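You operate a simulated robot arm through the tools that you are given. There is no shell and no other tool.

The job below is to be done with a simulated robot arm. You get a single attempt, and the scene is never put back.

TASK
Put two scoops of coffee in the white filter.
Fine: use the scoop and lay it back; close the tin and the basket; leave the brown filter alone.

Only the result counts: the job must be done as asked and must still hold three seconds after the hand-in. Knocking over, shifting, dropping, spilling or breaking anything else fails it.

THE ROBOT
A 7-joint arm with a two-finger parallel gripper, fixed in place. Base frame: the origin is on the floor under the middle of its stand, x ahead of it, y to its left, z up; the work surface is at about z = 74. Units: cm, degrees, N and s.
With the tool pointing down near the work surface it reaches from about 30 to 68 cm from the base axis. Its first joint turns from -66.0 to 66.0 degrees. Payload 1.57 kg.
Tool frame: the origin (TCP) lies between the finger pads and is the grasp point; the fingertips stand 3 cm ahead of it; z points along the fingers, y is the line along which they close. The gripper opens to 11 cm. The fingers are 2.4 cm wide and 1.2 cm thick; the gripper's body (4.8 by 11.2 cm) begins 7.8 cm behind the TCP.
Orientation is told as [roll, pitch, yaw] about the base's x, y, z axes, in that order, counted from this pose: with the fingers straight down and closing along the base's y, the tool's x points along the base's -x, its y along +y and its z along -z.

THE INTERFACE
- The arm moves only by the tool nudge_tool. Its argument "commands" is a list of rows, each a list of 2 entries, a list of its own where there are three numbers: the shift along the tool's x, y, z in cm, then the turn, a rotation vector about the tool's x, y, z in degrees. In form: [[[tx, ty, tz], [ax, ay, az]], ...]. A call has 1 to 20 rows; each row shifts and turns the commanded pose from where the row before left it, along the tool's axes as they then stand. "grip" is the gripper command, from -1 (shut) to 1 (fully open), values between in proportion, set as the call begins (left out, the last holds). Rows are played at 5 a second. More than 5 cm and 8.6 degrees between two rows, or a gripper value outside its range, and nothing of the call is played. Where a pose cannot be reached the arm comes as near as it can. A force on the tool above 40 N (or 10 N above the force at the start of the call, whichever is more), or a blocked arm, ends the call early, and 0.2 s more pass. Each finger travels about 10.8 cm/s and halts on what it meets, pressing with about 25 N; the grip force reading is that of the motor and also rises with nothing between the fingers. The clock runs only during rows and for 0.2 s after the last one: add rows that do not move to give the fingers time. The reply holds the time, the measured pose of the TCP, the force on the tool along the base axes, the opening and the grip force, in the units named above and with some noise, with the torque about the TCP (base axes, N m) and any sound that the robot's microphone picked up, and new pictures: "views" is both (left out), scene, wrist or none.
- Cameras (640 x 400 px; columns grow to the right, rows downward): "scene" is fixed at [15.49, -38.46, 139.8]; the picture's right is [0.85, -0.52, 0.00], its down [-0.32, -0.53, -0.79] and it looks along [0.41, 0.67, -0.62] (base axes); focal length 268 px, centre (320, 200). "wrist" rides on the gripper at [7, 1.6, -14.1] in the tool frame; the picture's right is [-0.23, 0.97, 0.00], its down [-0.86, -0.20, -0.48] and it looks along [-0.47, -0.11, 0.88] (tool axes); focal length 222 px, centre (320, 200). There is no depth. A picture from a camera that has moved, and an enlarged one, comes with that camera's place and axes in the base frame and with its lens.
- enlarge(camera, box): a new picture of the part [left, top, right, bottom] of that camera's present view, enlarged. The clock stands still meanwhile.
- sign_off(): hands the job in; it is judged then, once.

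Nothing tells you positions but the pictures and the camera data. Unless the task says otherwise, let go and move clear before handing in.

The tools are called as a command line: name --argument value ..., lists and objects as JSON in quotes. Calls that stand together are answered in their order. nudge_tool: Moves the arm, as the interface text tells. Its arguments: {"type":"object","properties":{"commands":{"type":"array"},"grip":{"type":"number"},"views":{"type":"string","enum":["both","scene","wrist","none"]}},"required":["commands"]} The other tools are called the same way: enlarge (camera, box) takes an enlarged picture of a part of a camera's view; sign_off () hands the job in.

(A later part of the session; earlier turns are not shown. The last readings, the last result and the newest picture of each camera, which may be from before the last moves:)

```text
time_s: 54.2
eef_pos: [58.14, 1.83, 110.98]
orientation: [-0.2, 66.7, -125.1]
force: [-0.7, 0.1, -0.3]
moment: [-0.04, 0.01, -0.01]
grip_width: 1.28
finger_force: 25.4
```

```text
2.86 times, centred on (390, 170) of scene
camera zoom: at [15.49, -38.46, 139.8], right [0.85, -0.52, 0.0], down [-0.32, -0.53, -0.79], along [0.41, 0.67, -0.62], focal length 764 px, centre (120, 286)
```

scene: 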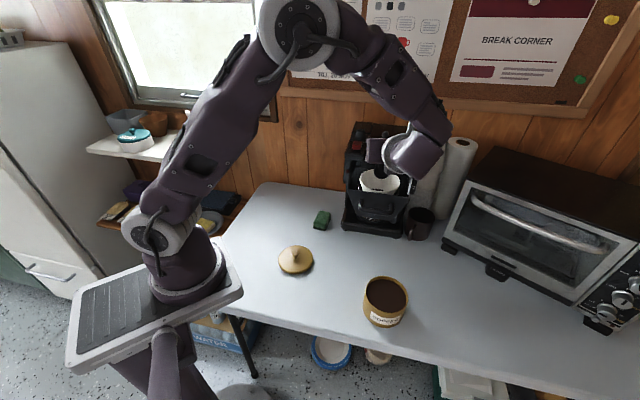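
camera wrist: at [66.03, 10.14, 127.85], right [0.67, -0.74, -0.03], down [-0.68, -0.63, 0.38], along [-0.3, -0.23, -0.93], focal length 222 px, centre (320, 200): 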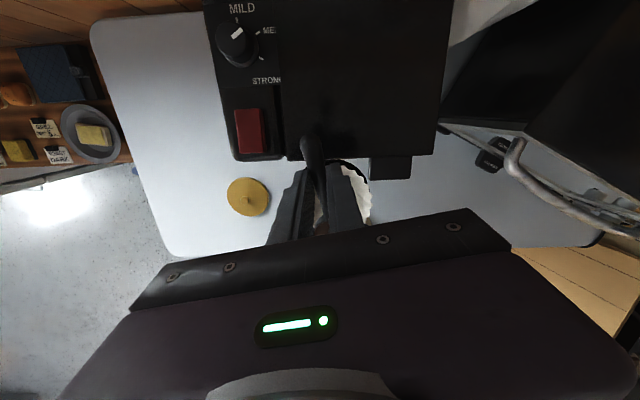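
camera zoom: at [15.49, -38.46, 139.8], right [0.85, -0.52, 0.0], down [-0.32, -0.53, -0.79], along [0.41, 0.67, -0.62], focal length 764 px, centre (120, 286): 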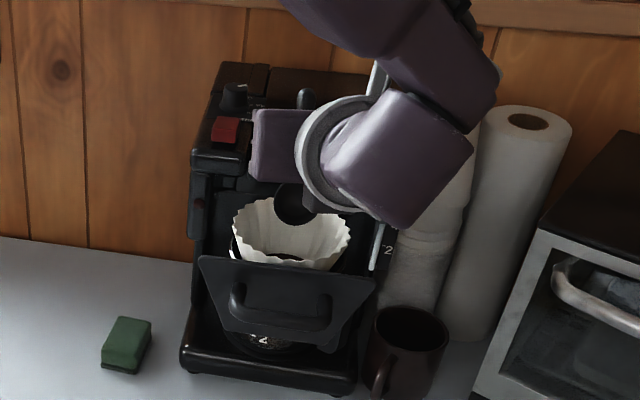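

enlarge --camera "scene" --box '[365, 155, 405, 200]'

enlarge --camera "scene" --box '[330, 180, 450, 250]'

enlarge --camera "wrist" --box '[220, 60, 420, 240]'

```text
8.89 times, centred on (385, 178) of scene
camera zoom: at [15.49, -38.46, 139.8], right [0.85, -0.52, 0.0], down [-0.32, -0.53, -0.79], along [0.41, 0.67, -0.62], focal length 2378 px, centre (-258, 400)
```

zoom: 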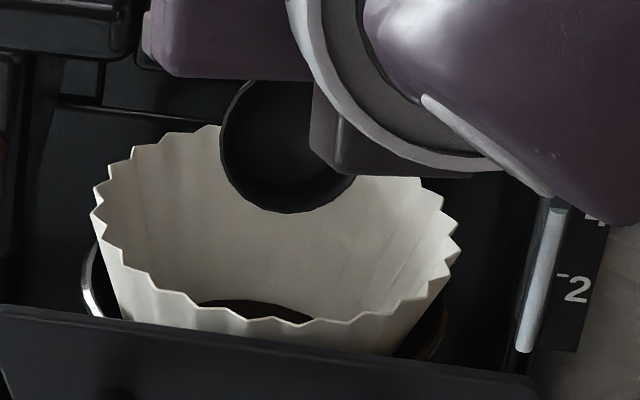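

```text
5.33 times, centred on (390, 215) of scene
camera zoom: at [15.49, -38.46, 139.8], right [0.85, -0.52, 0.0], down [-0.32, -0.53, -0.79], along [0.41, 0.67, -0.62], focal length 1427 px, centre (-53, 120)
```

zoom: 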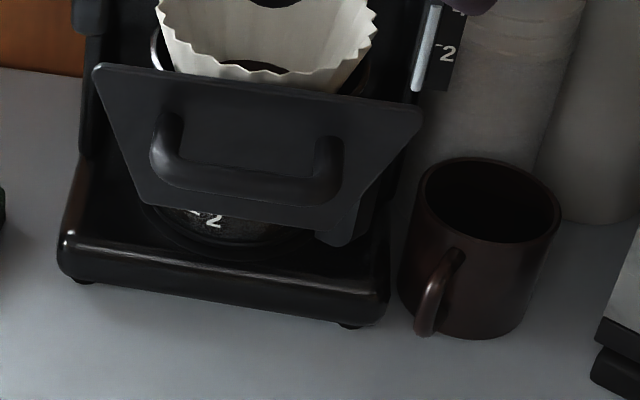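

```text
2.22 times, centred on (320, 150) of wrist
camera zoom: at [53.67, -7.48, 122.95], right [0.75, -0.63, -0.21], down [-0.61, -0.52, -0.6], along [0.27, 0.57, -0.78], focal length 494 px, centre (320, 311)
```

zoom: 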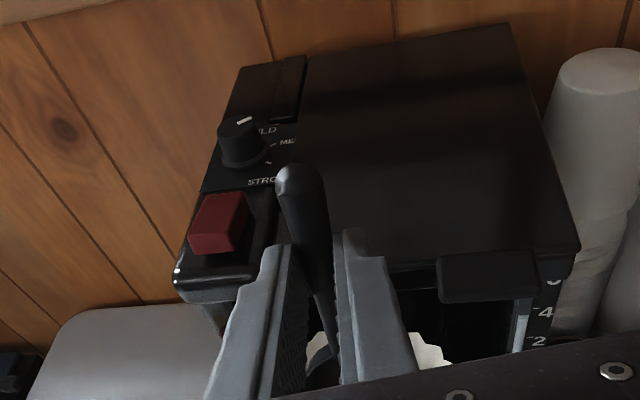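

The scoop is empty and coffee lies at the bottom of the filter. I'll tip a bit further to 95° to be sure nothing remains, then hold.

nudge_tool --commands '[[[-0.44, 0, -0.768], [0, 7.5, 0]], [[-0.233, 0, -0.823], [0, 7.5, 0]], [[0, 0, 0], [0, 0, 0]], [[0, 0, 0], [0, 0, 0]]]' --views "scene"

enlarge --camera "scene" --box '[355, 145, 415, 210]'

```text
time_s: 55.2
eef_pos: [57.16, 0.36, 110.73]
orientation: [-0.3, 81.7, -125.3]
force: [-0.5, 0.3, 0.5]
moment: [-0.03, -0.02, 0.02]
grip_width: 1.26
finger_force: 24.9
```

scene: 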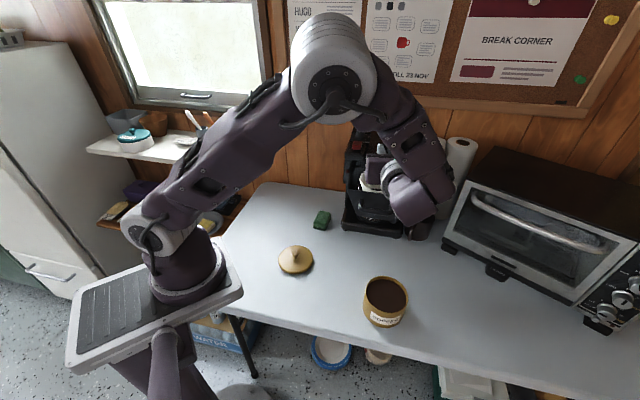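

```text
6.15 times, centred on (385, 178) of scene
camera zoom: at [15.49, -38.46, 139.8], right [0.85, -0.52, 0.0], down [-0.32, -0.53, -0.79], along [0.41, 0.67, -0.62], focal length 1646 px, centre (-80, 338)
```

zoom: 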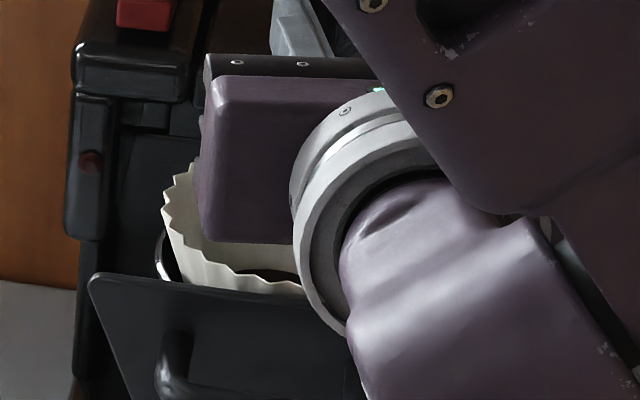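

Both scoop and drop are clean. I'll raise a little, then unwind the pitch back to level.

nudge_tool --commands '[[[1.485, 0, -0.216], [0, 0, 0]], [[1.485, 0, -0.216], [0, 0, 0]], [[0, 0, 0], [0, -7.5, 0]], [[0, 0, 0], [0, -7.5, 0]], [[0, 0, 0], [0, -7.5, 0]], [[0, 0, 0], [0, -7.5, 0]], [[0, 0, 0], [0, -7.5, 0]], [[0, 0, 0], [0, -7.5, 0]], [[0, 0, 0], [0, -7.5, 0]], [[0, 0, 0], [0, -7.5, 0]], [[0, 0, 0], [0, -7.5, 0]], [[0, 0, 0], [0, -7.5, 0]], [[0, 0, 0], [0, -7.5, 0]], [[0, 0, 0], [0, -7.5, 0]], [[0, 0, 0], [0, 0, 0]]]' --views "both"

enlarge --camera "scene" --box '[330, 80, 450, 240]'

```text
time_s: 58.4
eef_pos: [57.33, 0.32, 113.74]
orientation: [0.0, -8.5, -125.0]
force: [0.4, 0.1, -0.1]
moment: [0.01, -0.02, 0.02]
grip_width: 1.29
finger_force: 25.1
camera wrist: at [63.73, 6.78, 126.75], right [0.67, -0.74, 0.03], down [-0.61, -0.52, 0.6], along [-0.43, -0.42, -0.8], focal length 222 px, centre (320, 200)
```

scene: 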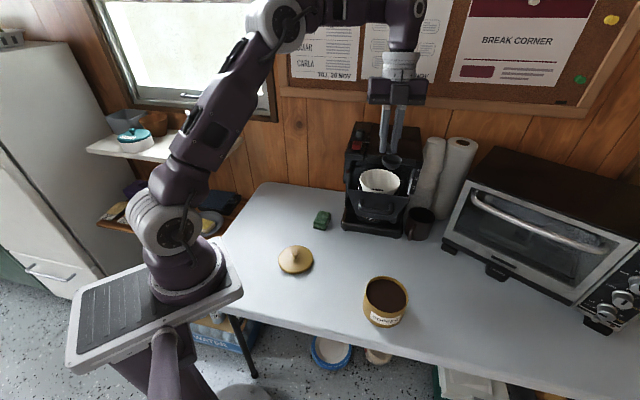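
wrist: 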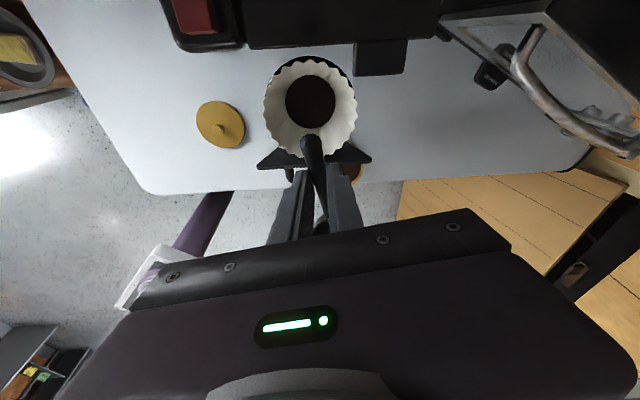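

```text
2.50 times, centred on (390, 160) of scene
camera zoom: at [15.49, -38.45, 139.8], right [0.85, -0.52, 0.0], down [-0.32, -0.53, -0.79], along [0.41, 0.67, -0.62], focal length 669 px, centre (145, 300)
```

zoom: 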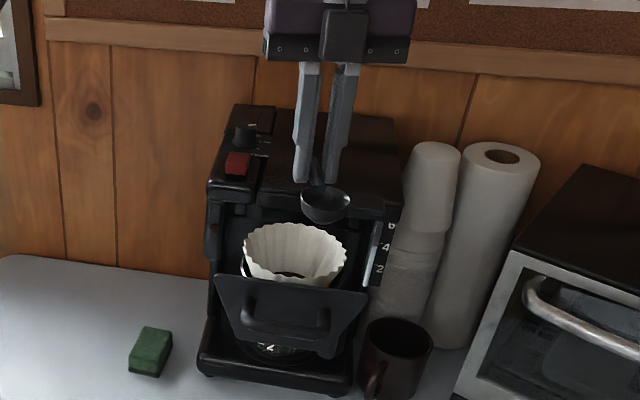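

enlarge --camera "wrist" --box '[240, 40, 390, 180]'

enlarge --camera "scene" --box '[380, 140, 410, 170]'

```text
2.86 times, centred on (315, 110) of wrist
camera zoom: at [63.73, 6.78, 126.75], right [0.67, -0.74, 0.03], down [-0.61, -0.52, 0.6], along [-0.43, -0.42, -0.8], focal length 635 px, centre (334, 457)
```

zoom: 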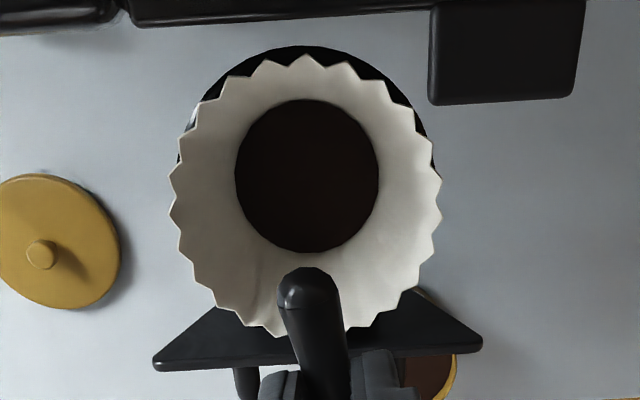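

```text
13.33 times, centred on (395, 155) of scene
camera zoom: at [15.49, -38.45, 139.8], right [0.85, -0.52, 0.0], down [-0.32, -0.53, -0.79], along [0.41, 0.67, -0.62], focal length 3567 px, centre (-680, 800)
```

zoom: 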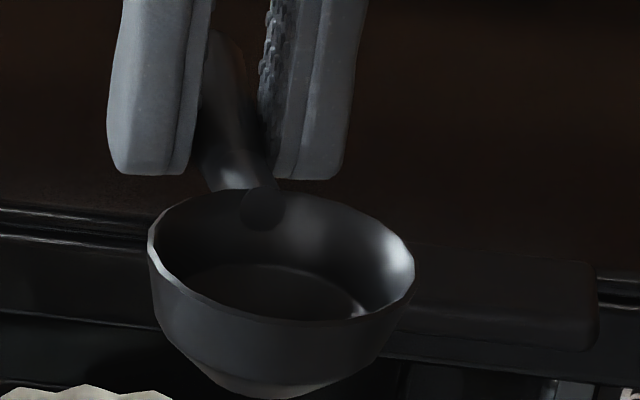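

One full scoop now lies in the filter, nothing spilled, and the scoop is empty. I'll go back the same way for the second scoop.

nudge_tool --commands '[[[-3.96, -0.14, -0.24], [0, 0, 0]], [[-3.96, -0.14, -0.24], [0, 0, 0]], [[-3.96, -0.14, -0.24], [0, 0, 0]], [[-3.96, -0.14, -0.24], [0, 0, 0]], [[-3.96, -0.14, -0.24], [0, 0, 0]], [[0, 0, 0], [-1.061, 0, -7.364]], [[0, 0, 0], [-1.061, 0, -7.364]], [[0, 0, 0], [-1.061, 0, -7.364]], [[0, 0, 0], [-1.061, 0, -7.364]], [[0, 0, 0], [-1.061, 0, -7.364]], [[0, 0, 0], [-1.061, 0, -7.364]], [[0, 0, 0], [-1.061, 0, -7.364]], [[0, 0, 0], [-1.061, 0, -7.364]], [[0, 0, 0], [-1.061, 0, -7.364]], [[0, 0, 0], [-1.061, 0, -7.364]], [[0, 0, 0], [-1.061, 0, -7.364]], [[0, 0, 0], [-1.061, 0, -7.364]], [[0, 0, 0], [0, 0, 0]]]' --views "scene"

```text
time_s: 62.2
eef_pos: [45.55, -15.12, 117.88]
orientation: [-0.1, -8.2, -35.6]
force: [0.3, -0.2, 0.2]
moment: [-0.01, -0.02, -0.07]
grip_width: 1.27
finger_force: 25.1
```

scene: 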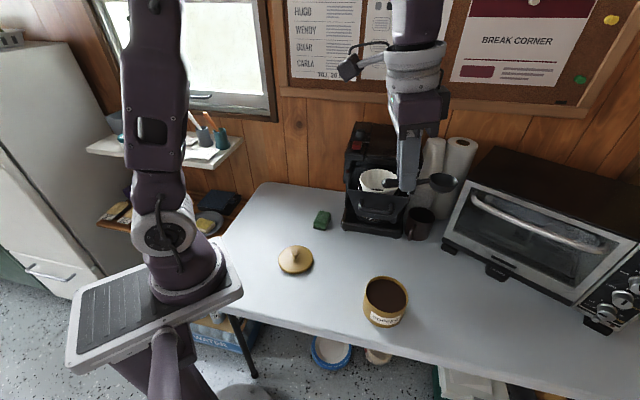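

I'm back beside the tin at height. I'll pitch the empty scoop to 45° and come down over the tin, 0.7 cm further forward than last time so the fingers clear the rim.

nudge_tool --commands '[[[0, 0, 0], [0, 8, 0]], [[0, 0, 0], [0, 8, 0]], [[0, 0, 0], [0, 8, 0]], [[0, 0, 0], [0, 8, 0]], [[0, 0, 0], [0, 8, 0]], [[-2.13, 0.311, 3.367], [0, 0, 0]], [[-2.13, 0.311, 3.367], [0, 0, 0]], [[-2.13, 0.311, 3.367], [0, 0, 0]], [[-2.13, 0.311, 3.367], [0, 0, 0]], [[-2.13, 0.311, 3.367], [0, 0, 0]], [[-2.13, 0.311, 3.367], [0, 0, 0]], [[-2.13, 0.311, 3.367], [0, 0, 0]], [[0, 0, 0], [0, 0, 0]]]' --views "scene"

enlarge --camera "scene" --box '[340, 220, 430, 330]'

```text
time_s: 65.0
eef_pos: [48.4, -14.41, 90.29]
orientation: [1.7, 26.5, -36.5]
force: [0.1, 0.4, -0.4]
moment: [0.0, 0.0, 0.01]
grip_width: 1.29
finger_force: 24.7
out of reach, approached as far as the arm can: row 5
```

scene: 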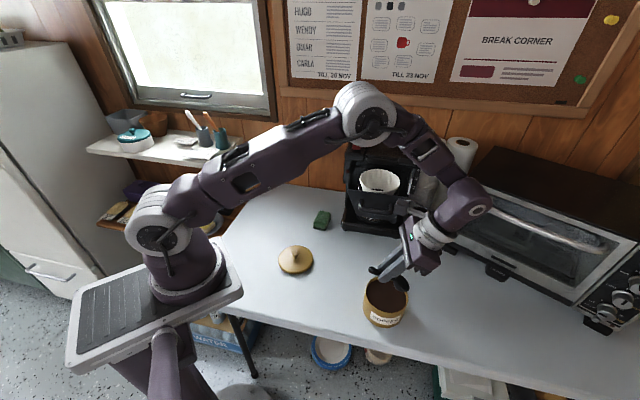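

```text
3.64 times, centred on (385, 275) of scene
camera zoom: at [15.49, -38.46, 139.79], right [0.85, -0.52, 0.0], down [-0.32, -0.53, -0.79], along [0.41, 0.67, -0.62], focal length 973 px, centre (84, -73)
```

zoom: 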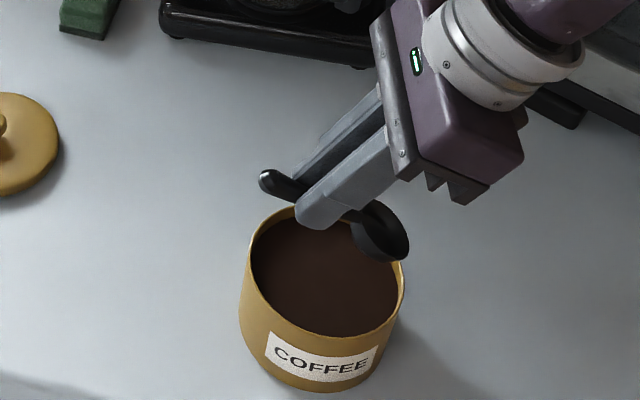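

The arm stopped slightly short of the pitch at height, so the bowl is a bit too far forward. I'll correct the orientation, move back over the centre and lower.

nudge_tool --commands '[[[1.389, -0.07, 0.854], [0, 0, 0]], [[0, 0, 0], [2.0, 5.1, -0.7]], [[0, 0, 0], [0, 0, 0]]]' --views "scene"

enlarge --camera "scene" --box '[340, 220, 430, 330]'

```text
time_s: 65.8
eef_pos: [47.1, -13.5, 90.11]
orientation: [0.1, 31.6, -35.5]
force: [-0.9, -0.2, -0.9]
moment: [0.02, -0.03, -0.01]
grip_width: 1.25
finger_force: 25.2
```

scene: 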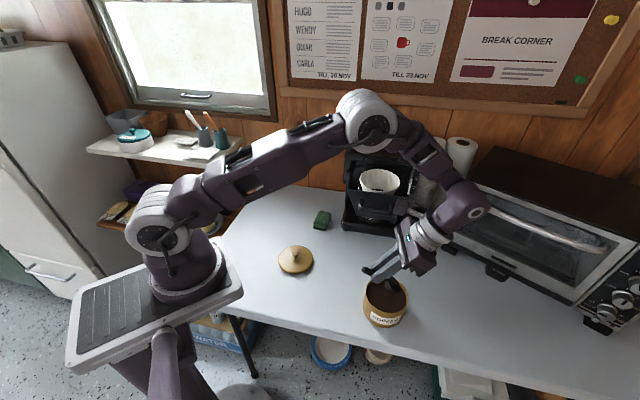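

```text
3.64 times, centred on (385, 275) of scene
camera zoom: at [15.49, -38.46, 139.79], right [0.85, -0.52, 0.0], down [-0.32, -0.53, -0.79], along [0.41, 0.67, -0.62], focal length 973 px, centre (84, -73)
```

zoom: 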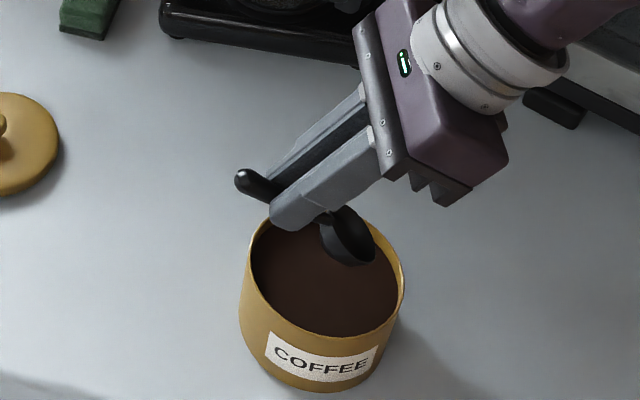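

Now well aligned. Lowering into the coffee to TCP z about 84.0.

nudge_tool --commands '[[[-0.786, 0, 1.278], [0, 0, 0]], [[-0.786, 0, 1.278], [0, 0, 0]], [[-0.524, 0, 0.852], [0, 0, 0]], [[-0.524, 0, 0.852], [0, 0, 0]], [[-0.524, 0, 0.852], [0, 0, 0]], [[0, 0, 0], [0, 0, 0]]]' --views "scene"

enlarge --camera "scene" --box '[340, 230, 430, 330]'

```text
time_s: 67.2
eef_pos: [47.19, -13.41, 84.17]
orientation: [0.1, 31.7, -35.5]
force: [-2.2, 2.1, 15.9]
moment: [-0.2, -0.25, -0.05]
grip_width: 1.28
finger_force: 25.4
```

scene: 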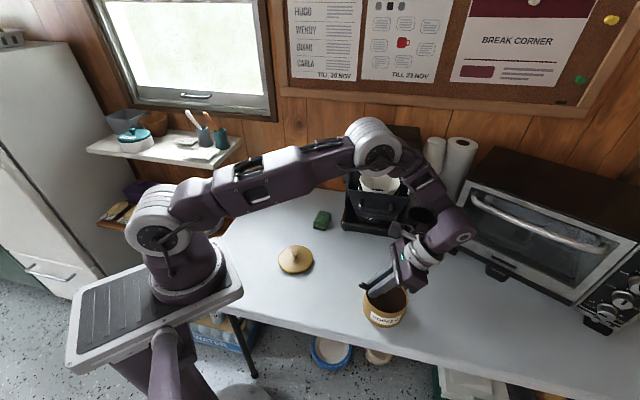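

```text
4.00 times, centred on (385, 280) of scene
camera zoom: at [15.46, -38.44, 139.8], right [0.85, -0.52, 0.0], down [-0.32, -0.53, -0.79], along [0.41, 0.67, -0.62], focal length 1070 px, centre (60, -120)
```

zoom: 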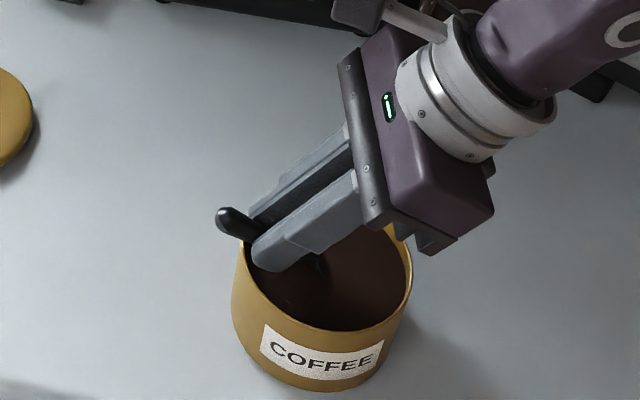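

The bowl bottom is lightly touching the inside of the tin and the bowl is submerged. I'll ease up and curl it toward level as before.

nudge_tool --commands '[[[0.21, 0, -0.34], [0, 0, 0]], [[0.17, 0, 0.105], [0, -6.67, 0]], [[0.266, 0, -0.096], [0, -6.67, 0]], [[0.063, 0, -0.19], [0, -6.67, 0]], [[0, 0, 0], [0, 0, 0]]]' --views "scene"

enlarge --camera "scene" --box '[350, 250, 420, 330]'

```text
time_s: 68.4
eef_pos: [46.79, -13.23, 84.8]
orientation: [0.0, 11.4, -35.6]
force: [-0.2, -0.1, -0.5]
moment: [0.02, -0.02, 0.0]
grip_width: 1.26
finger_force: 24.8
```

scene: 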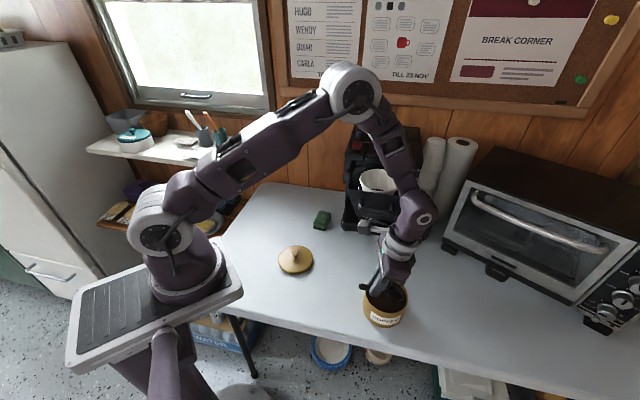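

```text
5.00 times, centred on (385, 290) of scene
camera zoom: at [15.49, -38.46, 139.79], right [0.85, -0.52, 0.0], down [-0.32, -0.53, -0.79], along [0.41, 0.67, -0.62], focal length 1338 px, centre (-5, -250)
```

zoom: 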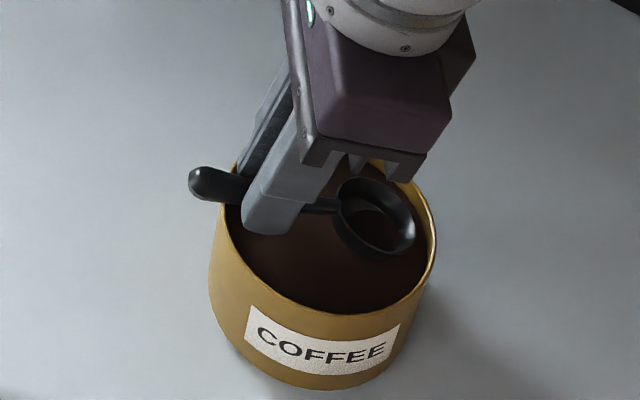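

Same look as the first time. Lifting and levelling.

nudge_tool --commands '[[[0.1, 0, -0.5], [0, 0, 0]], [[0.1, 0, -0.5], [0, 0, 0]], [[0.1, 0, -0.7], [0, -6.67, 0]], [[0.05, 0, -0.7], [0, -6.67, 0]], [[0, 0, -0.7], [0, -6.67, 0]], [[-0.1, 0, -1], [0, 0, 0]], [[0, 0, 0], [0, 0, 0]]]' --views "scene"

enlarge --camera "scene" --box '[345, 240, 425, 330]'

```text
time_s: 70.0
eef_pos: [46.76, -13.34, 89.04]
orientation: [0.1, -8.4, -35.4]
force: [-0.4, -0.1, -0.5]
moment: [0.0, -0.01, 0.02]
grip_width: 1.3
finger_force: 25.6
```

scene: 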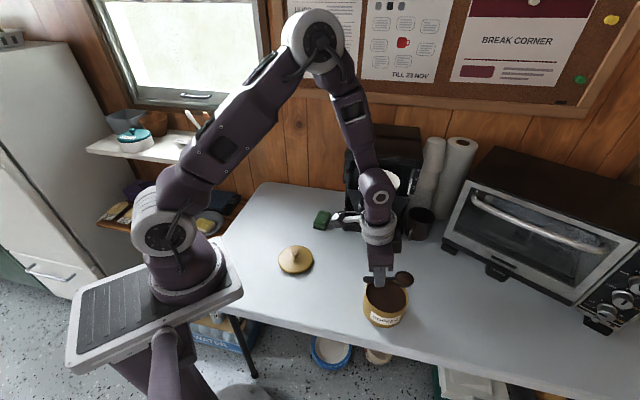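

```text
4.44 times, centred on (385, 285) of scene
camera zoom: at [15.49, -38.46, 139.79], right [0.85, -0.52, 0.0], down [-0.32, -0.53, -0.79], along [0.41, 0.67, -0.62], focal length 1189 px, centre (31, -178)
```

zoom: 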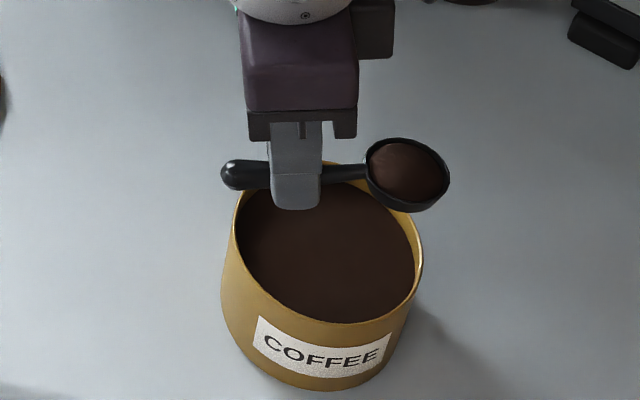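

The second scoop is full too. Repeating the lift with the same smooth rows.

nudge_tool --commands '[[[-0.3, -0.4, -2.0], [0, 0, 0]], [[-0.46, -0.7, -3.17], [0, 0, 0]], [[-0.46, -0.7, -3.17], [0, 0, 0]], [[-0.46, -0.4, -3.17], [0, 0, 0]], [[-0.46, 0, -3.17], [0, 0, 0]], [[-0.46, 0, -3.17], [0, 0, 0]], [[-0.46, 0, -3.17], [0, 0, 0]], [[-0.46, 0, -3.17], [0, 0, 0]], [[-0.46, 0, -3.17], [0, 0, 0]], [[-0.3, 0, -1.6], [0, 0, 0]], [[0, 0, 0], [0, 0, 0]]]' --views "none"

nudge_tool --commands '[[[0, 0, 0], [1.061, 0, 7.364]], [[0, 0, 0], [1.061, 0, 7.364]], [[0, 0, 0], [1.061, 0, 7.364]], [[0, 0, 0], [1.061, 0, 7.364]], [[0, 0, 0], [1.061, 0, 7.364]], [[0, 0, 0], [1.061, 0, 7.364]], [[0, 0, 0], [1.061, 0, 7.364]], [[0, 0, 0], [1.061, 0, 7.364]], [[0, 0, 0], [1.061, 0, 7.364]], [[0, 0, 0], [1.061, 0, 7.364]], [[0, 0, 0], [1.061, 0, 7.364]], [[0, 0, 0], [1.061, 0, 7.364]], [[0, 0, 0], [0, 0, 0]]]' --views "scene"

enlarge --camera "scene" --box '[330, 60, 470, 240]'

```text
time_s: 72.4
eef_pos: [45.41, -15.15, 118.46]
orientation: [0.0, -8.4, -35.5]
force: [0.5, -0.8, -0.4]
moment: [0.0, 0.0, 0.01]
grip_width: 1.3
finger_force: 25.0
```

```text
time_s: 75.2
eef_pos: [45.39, -15.11, 118.23]
orientation: [0.1, -8.0, -124.9]
force: [0.6, 0.2, 0.2]
moment: [0.03, 0.0, 0.01]
grip_width: 1.27
finger_force: 25.0
```

scene: 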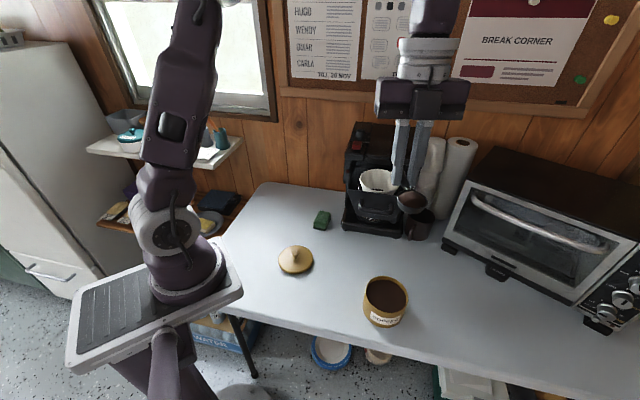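

```text
2.22 times, centred on (400, 150) of scene
camera zoom: at [15.49, -38.46, 139.79], right [0.85, -0.52, 0.0], down [-0.32, -0.53, -0.79], along [0.41, 0.67, -0.62], focal length 595 px, centre (142, 311)
```

zoom: 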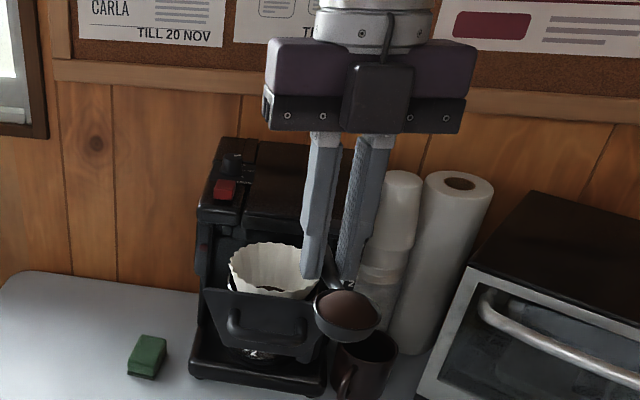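

Level and full. I'll travel to the filter again, adding the slight pitch on the way so the arm can reach.

nudge_tool --commands '[[[3.11, 0.085, -0.225], [0, 0, 0]], [[3.11, 0.085, -0.225], [0, 0, 0]], [[3.11, 0.085, -0.225], [0, 0, 0]], [[3.11, 0.085, -0.225], [0, 0, 0]], [[3.11, 0.085, -0.225], [0, 0, 0]], [[3.11, 0.085, -0.225], [0, 0, 0]], [[2.96, 0.11, 0.89], [0, 7.5, 0]], [[2.82, 0.11, 1.27], [0, 7.5, 0]], [[2.71, 0.11, 1.73], [0, 0, 0]], [[0, 0, 0], [0, 0, 0]]]' --views "both"

enlarge --camera "scene" --box '[330, 100, 450, 240]'

```text
time_s: 77.4
eef_pos: [61.74, 6.82, 113.06]
orientation: [0.2, 6.9, -124.8]
force: [-0.2, 0.1, 0.6]
moment: [0.03, 0.01, -0.01]
grip_width: 1.31
finger_force: 25.3
camera wrist: at [65.94, 10.35, 127.95], right [0.67, -0.74, -0.02], down [-0.68, -0.63, 0.37], along [-0.29, -0.23, -0.93], focal length 222 px, centre (320, 200)
```

scene: 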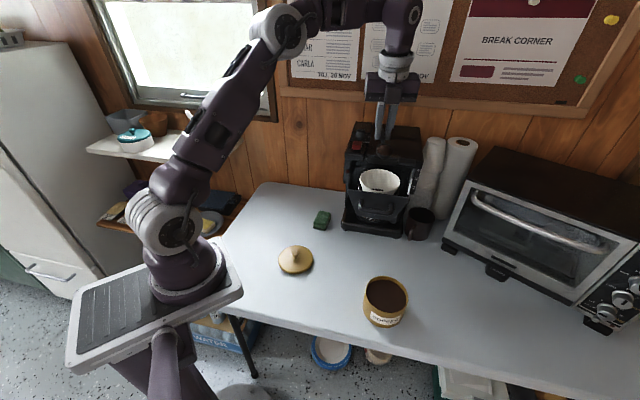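
wrist: 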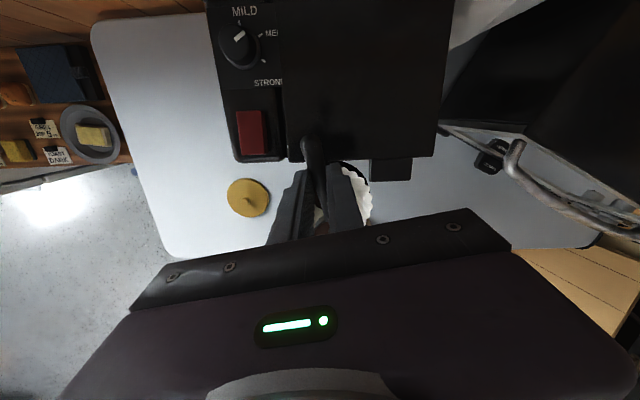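

```text
2.86 times, centred on (390, 170) of scene
camera zoom: at [15.49, -38.45, 139.8], right [0.85, -0.52, 0.0], down [-0.32, -0.53, -0.79], along [0.41, 0.67, -0.62], focal length 764 px, centre (120, 286)
```

zoom: 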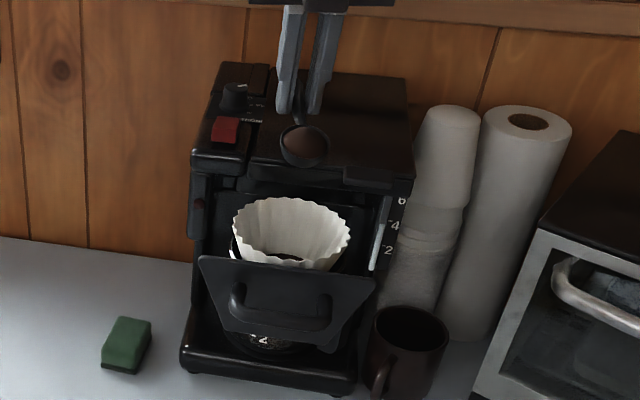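

Same pose as the first pour, with the full bowl over the filter. Running the same pour through to about 95° and holding.

nudge_tool --commands '[[[-0.58, 0, 0.344], [0, 7.5, 0]], [[-0.705, 0, 0.244], [0, 7.5, 0]], [[-0.802, 0, 0.122], [0, 7.5, 0]], [[-0.869, 0, -0.016], [0, 7.5, 0]], [[0, 0, 0], [0, 0, 0]], [[-0.716, 0, -0.409], [0, 7.5, 0]], [[-0.683, 0, -0.524], [0, 7.5, 0]], [[-0.623, 0, -0.627], [0, 7.5, 0]], [[-0.6, 0, -0.675], [0, 7.5, 0]], [[0, 0, 0], [0, 0, 0]], [[0, 0, 0], [0, 0, 0]], [[-0.44, 0, -0.768], [0, 7.5, 0]], [[-0.233, 0, -0.823], [0, 7.5, 0]], [[0, 0, 0], [0, 0, 0]], [[0, 0, 0], [0, 0, 0]]]' --views "scene"

enlarge --camera "scene" --box '[355, 145, 415, 210]'

```text
time_s: 80.6
eef_pos: [57.28, 0.3, 110.78]
orientation: [1.5, 81.9, -123.2]
force: [-0.4, 0.4, 0.3]
moment: [0.0, 0.03, 0.0]
grip_width: 1.25
finger_force: 25.6
```

scene: 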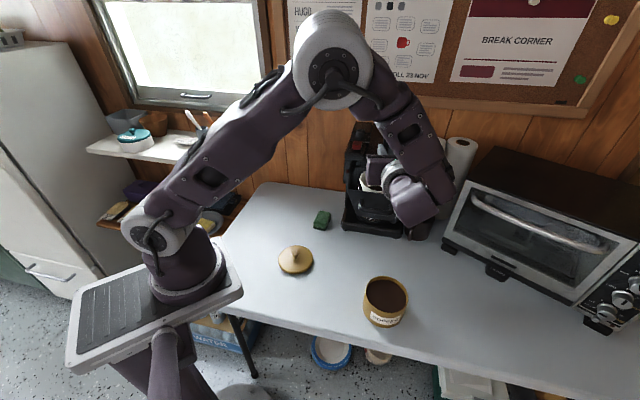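

```text
6.15 times, centred on (385, 178) of scene
camera zoom: at [15.49, -38.46, 139.79], right [0.85, -0.52, 0.0], down [-0.32, -0.53, -0.79], along [0.41, 0.67, -0.62], focal length 1646 px, centre (-80, 338)
```

zoom: 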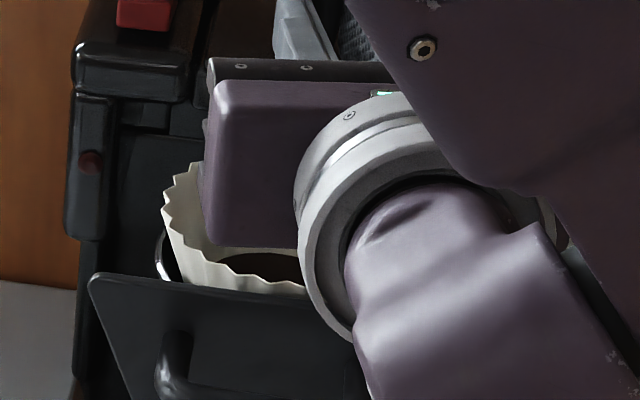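

The coffee level in the filter has risen. I'll raise and unwind the pitch, then inspect the filter and scoop.

nudge_tool --commands '[[[1.485, 0, -0.216], [0, 0, 0]], [[1.485, 0, -0.216], [0, 0, 0]], [[0, 0, 0], [0, -7.5, 0]], [[0, 0, 0], [0, -7.5, 0]], [[0, 0, 0], [0, -7.5, 0]], [[0, 0, 0], [0, -7.5, 0]], [[0, 0, 0], [0, -7.5, 0]], [[0, 0, 0], [0, -7.5, 0]], [[0, 0, 0], [0, -7.5, 0]], [[0, 0, 0], [0, -7.5, 0]], [[0, 0, 0], [0, -7.5, 0]], [[0, 0, 0], [0, -7.5, 0]], [[0, 0, 0], [0, -7.5, 0]], [[0, 0, 0], [0, -7.5, 0]], [[0, 0, 0], [0, 0, 0]]]' --views "both"

enlarge --camera "wrist" --box '[240, 40, 390, 180]'

enlarge --camera "scene" --box '[380, 140, 410, 170]'

```text
time_s: 83.8
eef_pos: [57.13, 0.3, 113.84]
orientation: [0.2, -8.2, -124.8]
force: [-1.1, 0.0, 0.0]
moment: [0.0, -0.02, -0.02]
grip_width: 1.3
finger_force: 25.0
camera wrist: at [63.55, 6.71, 126.76], right [0.67, -0.74, 0.04], down [-0.61, -0.52, 0.59], along [-0.42, -0.42, -0.8], focal length 222 px, centre (320, 200)
```

scene: 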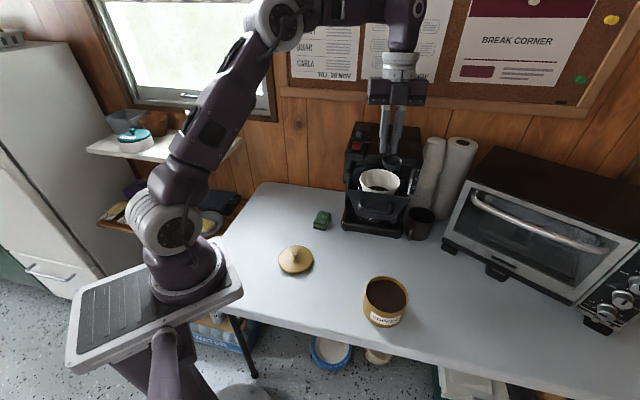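
wrist: 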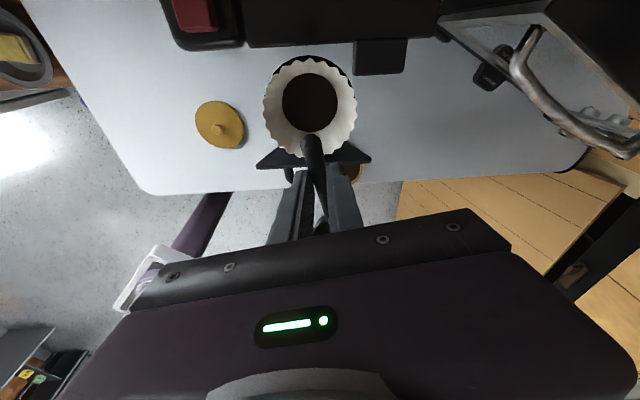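

```text
2.86 times, centred on (315, 110) of wrist
camera zoom: at [63.55, 6.71, 126.76], right [0.67, -0.74, 0.04], down [-0.61, -0.52, 0.59], along [-0.42, -0.42, -0.8], focal length 635 px, centre (334, 457)
```

zoom: 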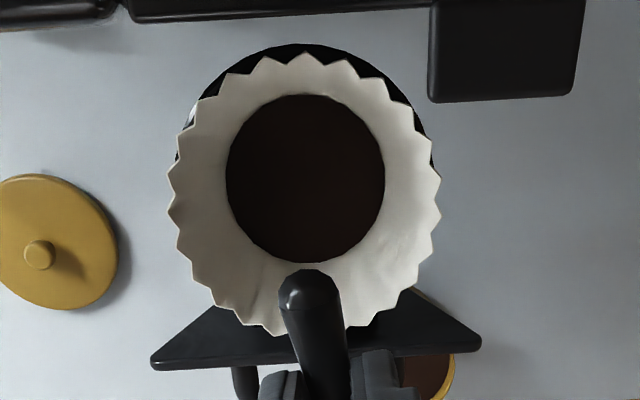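

```text
13.33 times, centred on (395, 155) of scene
camera zoom: at [15.49, -38.45, 139.79], right [0.85, -0.52, 0.0], down [-0.32, -0.53, -0.79], along [0.41, 0.67, -0.62], focal length 3567 px, centre (-680, 800)
```

zoom: 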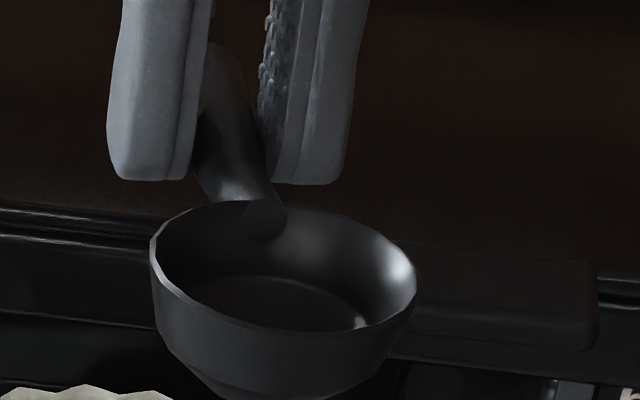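

Two full scoops are in the filter, the scoop is empty and nothing has spilled. I'll now take the scoop back toward its original place.

nudge_tool --commands '[[[-3.96, -0.14, -0.24], [0, 0, 0]], [[-3.96, -0.14, -0.24], [0, 0, 0]], [[-3.96, -0.14, -0.24], [0, 0, 0]], [[-3.96, -0.14, -0.24], [0, 0, 0]], [[-3.96, -0.14, -0.24], [0, 0, 0]], [[0, 0, 0], [-1.061, 0, -7.364]], [[0, 0, 0], [-1.061, 0, -7.364]], [[0, 0, 0], [-1.061, 0, -7.364]], [[0, 0, 0], [-1.061, 0, -7.364]], [[0, 0, 0], [-1.061, 0, -7.364]], [[0, 0, 0], [-1.061, 0, -7.364]], [[0, 0, 0], [-1.061, 0, -7.364]], [[0, 0, 0], [-1.061, 0, -7.364]], [[0, 0, 0], [-1.061, 0, -7.364]], [[0, 0, 0], [-1.061, 0, -7.364]], [[0, 0, 0], [-1.061, 0, -7.364]], [[0, 0, 0], [-1.061, 0, -7.364]], [[0, 0, 0], [0, 0, 0]]]' --views "none"

nudge_tool --commands '[[[2.76, 0.636, 2.907], [0, 0, 0]], [[2.76, 0.636, 2.907], [0, 0, 0]], [[2.76, 0.636, 2.907], [0, 0, 0]], [[2.76, 0.636, 2.907], [0, 0, 0]], [[2.76, 0.636, 2.907], [0, 0, 0]], [[2.76, 0.636, 2.907], [0, 0, 0]], [[2.76, 0.636, 2.907], [0, 0, 0]], [[0, 0, 0], [0, 0, 0]]]' --views "both"

```text
time_s: 87.6
eef_pos: [45.64, -15.34, 117.75]
orientation: [0.1, -8.3, -35.5]
force: [-0.3, 0.0, -0.1]
moment: [0.03, 0.04, 0.0]
grip_width: 1.26
finger_force: 25.3
```

```text
time_s: 89.4
eef_pos: [35.05, -2.15, 94.72]
orientation: [0.1, -8.4, -35.5]
force: [0.1, -0.7, 0.1]
moment: [-0.01, -0.01, -0.01]
grip_width: 1.3
finger_force: 25.3
camera wrist: at [28.6, 4.31, 107.67], right [0.75, 0.66, 0.03], down [0.52, -0.61, 0.6], along [0.42, -0.43, -0.8], focal length 222 px, centre (320, 200)
```

scene: 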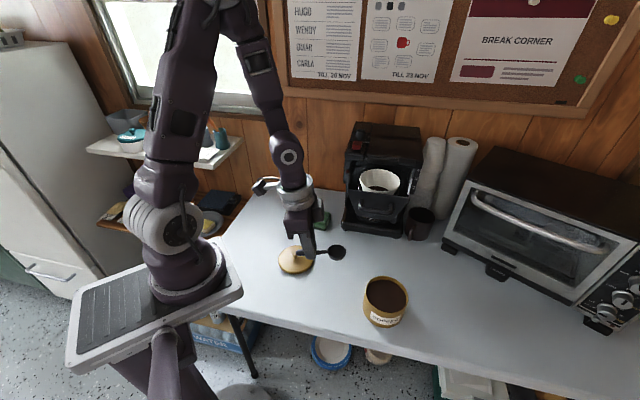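
wrist: 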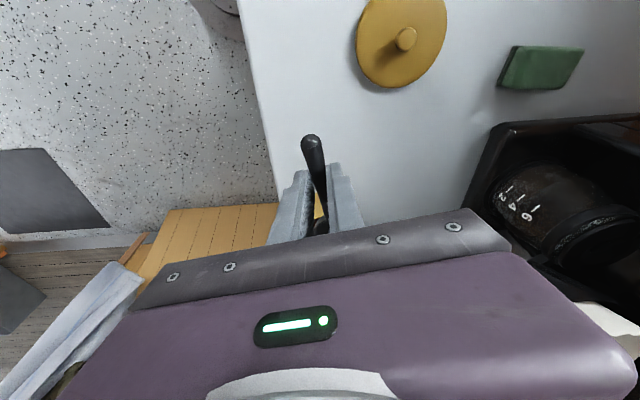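

I'm back above the scoop's original spot. I'll come down partway, restore the original lean, and compare the scoop's position in the grip.

nudge_tool --commands '[[[0.473, 0, 3.2], [0, 0, 0]], [[0.473, 0, 3.2], [0, 0, 0]], [[0.473, 0, 3.2], [0, 0, 0]], [[0, 0, 0], [0, -5.0, 0]], [[0, 0, 0], [0, 0, 0]]]' --views "both"

enlarge --camera "wrist" --box '[220, 60, 420, 220]'

enlarge --camera "scene" --box '[270, 200, 370, 320]'

```text
time_s: 90.6
eef_pos: [34.9, -2.09, 85.02]
orientation: [0.0, -13.5, -35.6]
force: [0.3, 0.2, -1.1]
moment: [0.02, 0.02, -0.04]
grip_width: 1.27
finger_force: 25.2
camera wrist: at [27.65, 5.01, 97.15], right [0.75, 0.66, 0.05], down [0.47, -0.58, 0.66], along [0.47, -0.47, -0.75], focal length 222 px, centre (320, 200)
```

scene: 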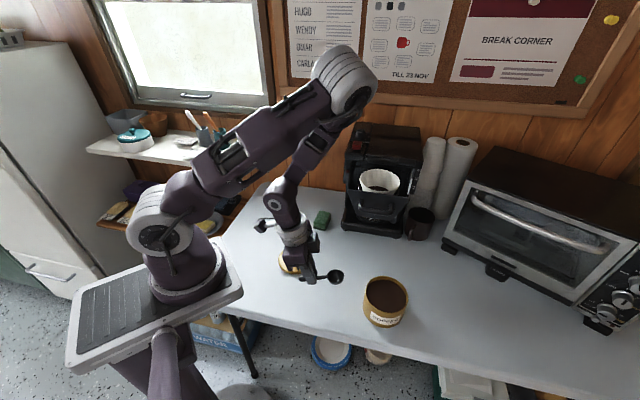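
wrist: 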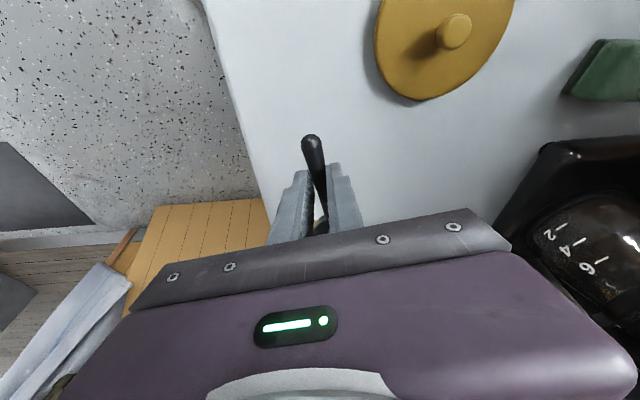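

```text
2.50 times, centred on (320, 140) of wrist
camera zoom: at [27.65, 5.01, 97.15], right [0.75, 0.66, 0.05], down [0.47, -0.58, 0.66], along [0.47, -0.47, -0.75], focal length 555 px, centre (320, 350)
```

zoom: 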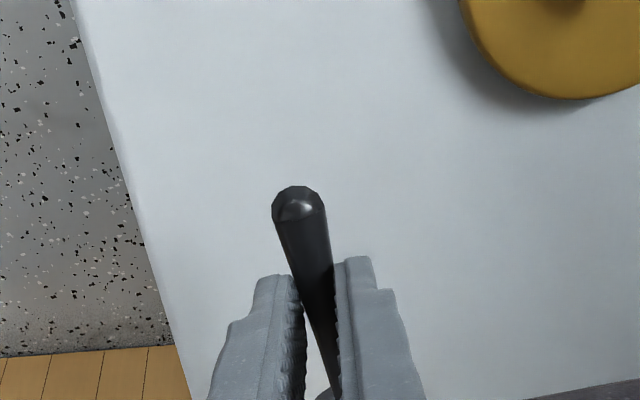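

```text
3.33 times, centred on (320, 260) of scene
camera zoom: at [15.49, -38.46, 139.79], right [0.85, -0.52, 0.0], down [-0.32, -0.53, -0.79], along [0.41, 0.67, -0.62], focal length 892 px, centre (320, 0)
```

zoom: 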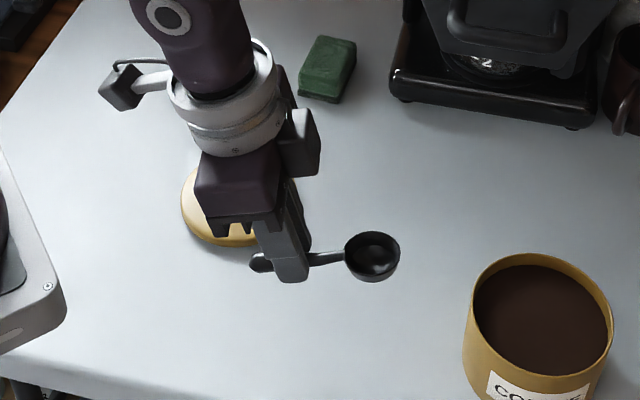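

The scoop has slid about 0.5 cm in the grip toward its handle end, so I'll shift 0.4 cm forward to compensate. Lowering close to the table now.

nudge_tool --commands '[[[0.37, 0.045, 2.14], [0, 0, 0]], [[0.37, 0.045, 2.14], [0, 0, 0]], [[0.37, 0.04, 2.14], [0, 0, 0]], [[0, 0, 0], [0, 0, 0]]]' --views "scene"

enlarge --camera "scene" --box '[280, 230, 360, 320]'

```text
time_s: 91.6
eef_pos: [35.49, -2.29, 78.54]
orientation: [0.2, -13.3, -35.5]
force: [-0.1, -0.1, 0.4]
moment: [0.0, 0.04, 0.03]
grip_width: 1.28
finger_force: 24.9
```

scene: 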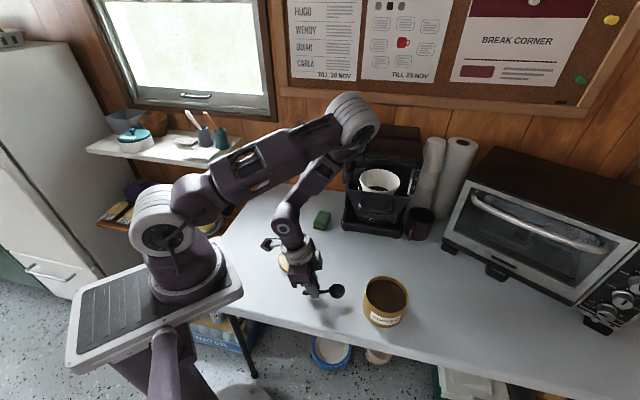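

```text
4.44 times, centred on (320, 275) of scene
camera zoom: at [15.49, -38.46, 139.8], right [0.85, -0.52, 0.0], down [-0.32, -0.53, -0.79], along [0.41, 0.67, -0.62], focal length 1189 px, centre (320, -133)
```

zoom: 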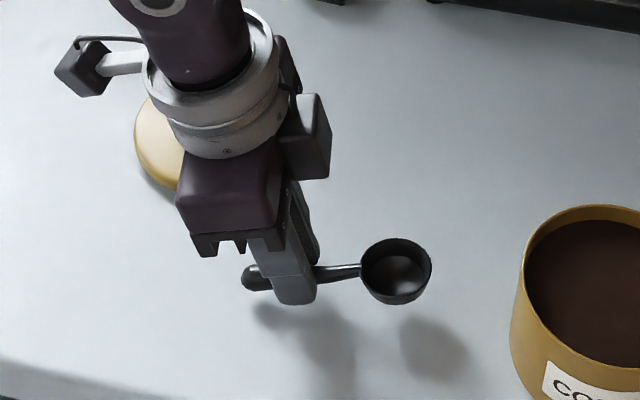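

The scoop has also rotated about 5° in the grip (bowl slightly up), so laying it with the original lean would leave the bowl hanging. I'll pitch 5° to level it, move back slightly and lower a bit more.

nudge_tool --commands '[[[0, 0, 0], [0, 5.0, 0]], [[0.445, 0, -0.066], [0, 0, 0]], [[0.073, 0, 0.495], [0, 0, 0]], [[0, 0, 0], [0, 0, 0]]]' --views "both"

enlarge --camera "scene" --box '[280, 230, 360, 320]'

enlarge --camera "wrist" --box '[220, 60, 420, 220]'

```text
time_s: 92.6
eef_pos: [35.08, -2.14, 78.18]
orientation: [0.1, -8.4, -35.6]
force: [0.1, 1.3, -0.6]
moment: [0.01, -0.02, 0.0]
grip_width: 1.27
finger_force: 25.1
camera wrist: at [28.75, 4.43, 91.13], right [0.75, 0.66, 0.03], down [0.52, -0.61, 0.6], along [0.42, -0.43, -0.8], focal length 222 px, centre (320, 200)
```

scene: 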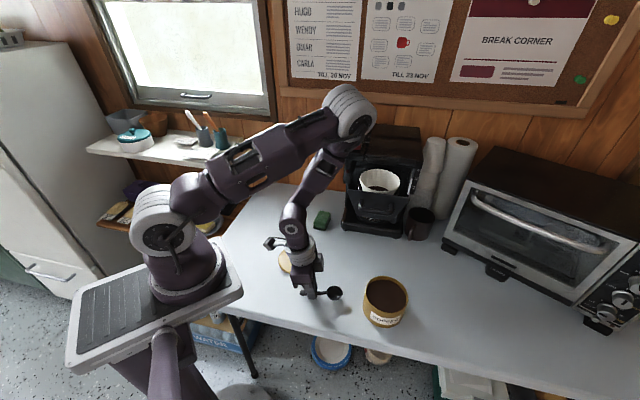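
wrist: 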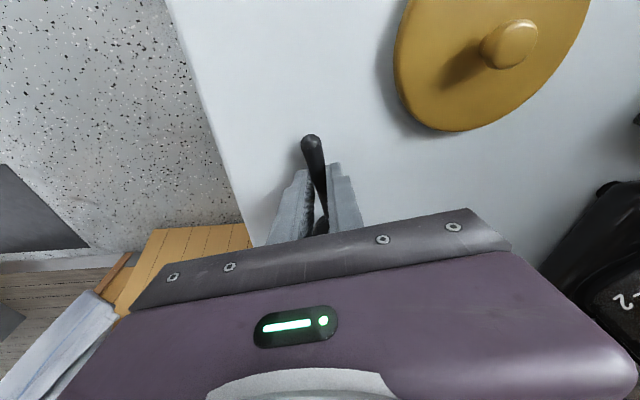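

```text
4.44 times, centred on (320, 275) of scene
camera zoom: at [15.49, -38.46, 139.8], right [0.85, -0.52, 0.0], down [-0.32, -0.53, -0.79], along [0.41, 0.67, -0.62], focal length 1189 px, centre (320, -133)
```

zoom: 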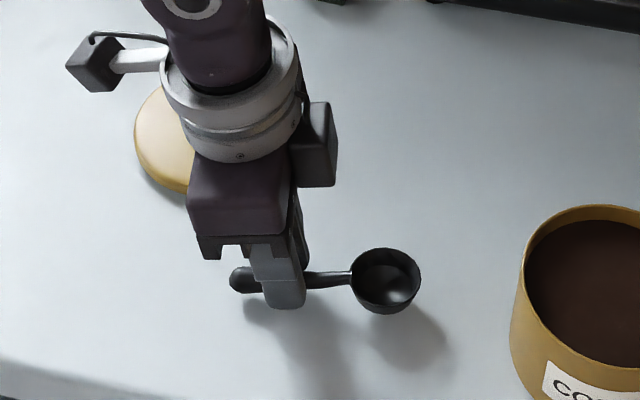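

```text
2.50 times, centred on (320, 140) of wrist
camera zoom: at [28.75, 4.43, 91.13], right [0.75, 0.66, 0.03], down [0.52, -0.61, 0.6], along [0.42, -0.43, -0.8], focal length 555 px, centre (320, 350)
```

zoom: 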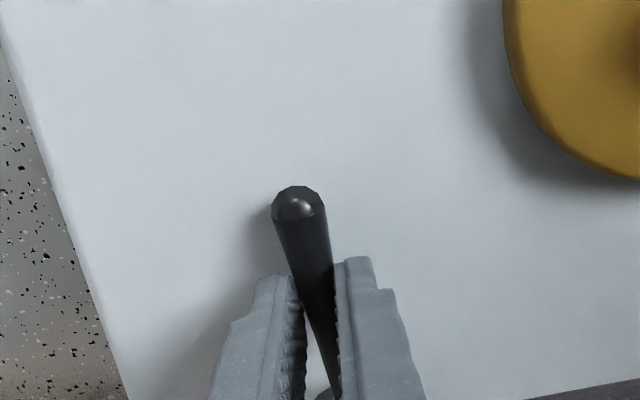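

The scoop is now level like it lay originally. I'll nudge forward 0.25 cm and lower in tiny steps until it touches.

nudge_tool --commands '[[[-0.2, 0, 0.28], [0, 0, 0]], [[0, 0, 0], [0, 0, 0]]]' --views "none"

nudge_tool --commands '[[[0.022, 0, 0.15], [0, 0, 0]], [[0, 0, 0], [0, 0, 0]]]' --views "none"

enlarge --camera "scene" --box '[280, 230, 360, 320]'

```text
time_s: 93.2
eef_pos: [35.33, -2.25, 77.76]
orientation: [0.2, -8.4, -35.5]
force: [0.1, -0.4, 0.6]
moment: [-0.01, -0.01, -0.01]
grip_width: 1.29
finger_force: 25.4
```

```text
time_s: 93.8
eef_pos: [35.27, -2.37, 77.65]
orientation: [0.1, -8.4, -35.6]
force: [0.5, -0.3, 1.2]
moment: [0.0, 0.01, 0.02]
grip_width: 1.28
finger_force: 24.8
```

```text
4.44 times, centred on (320, 275) of scene
camera zoom: at [15.49, -38.46, 139.8], right [0.85, -0.52, 0.0], down [-0.32, -0.53, -0.79], along [0.41, 0.67, -0.62], focal length 1189 px, centre (320, -133)
```

zoom: 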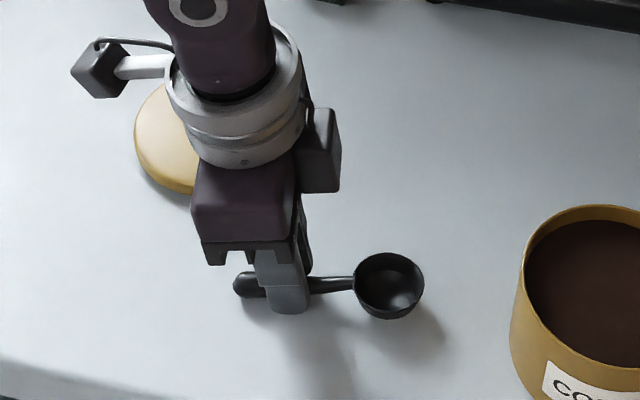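

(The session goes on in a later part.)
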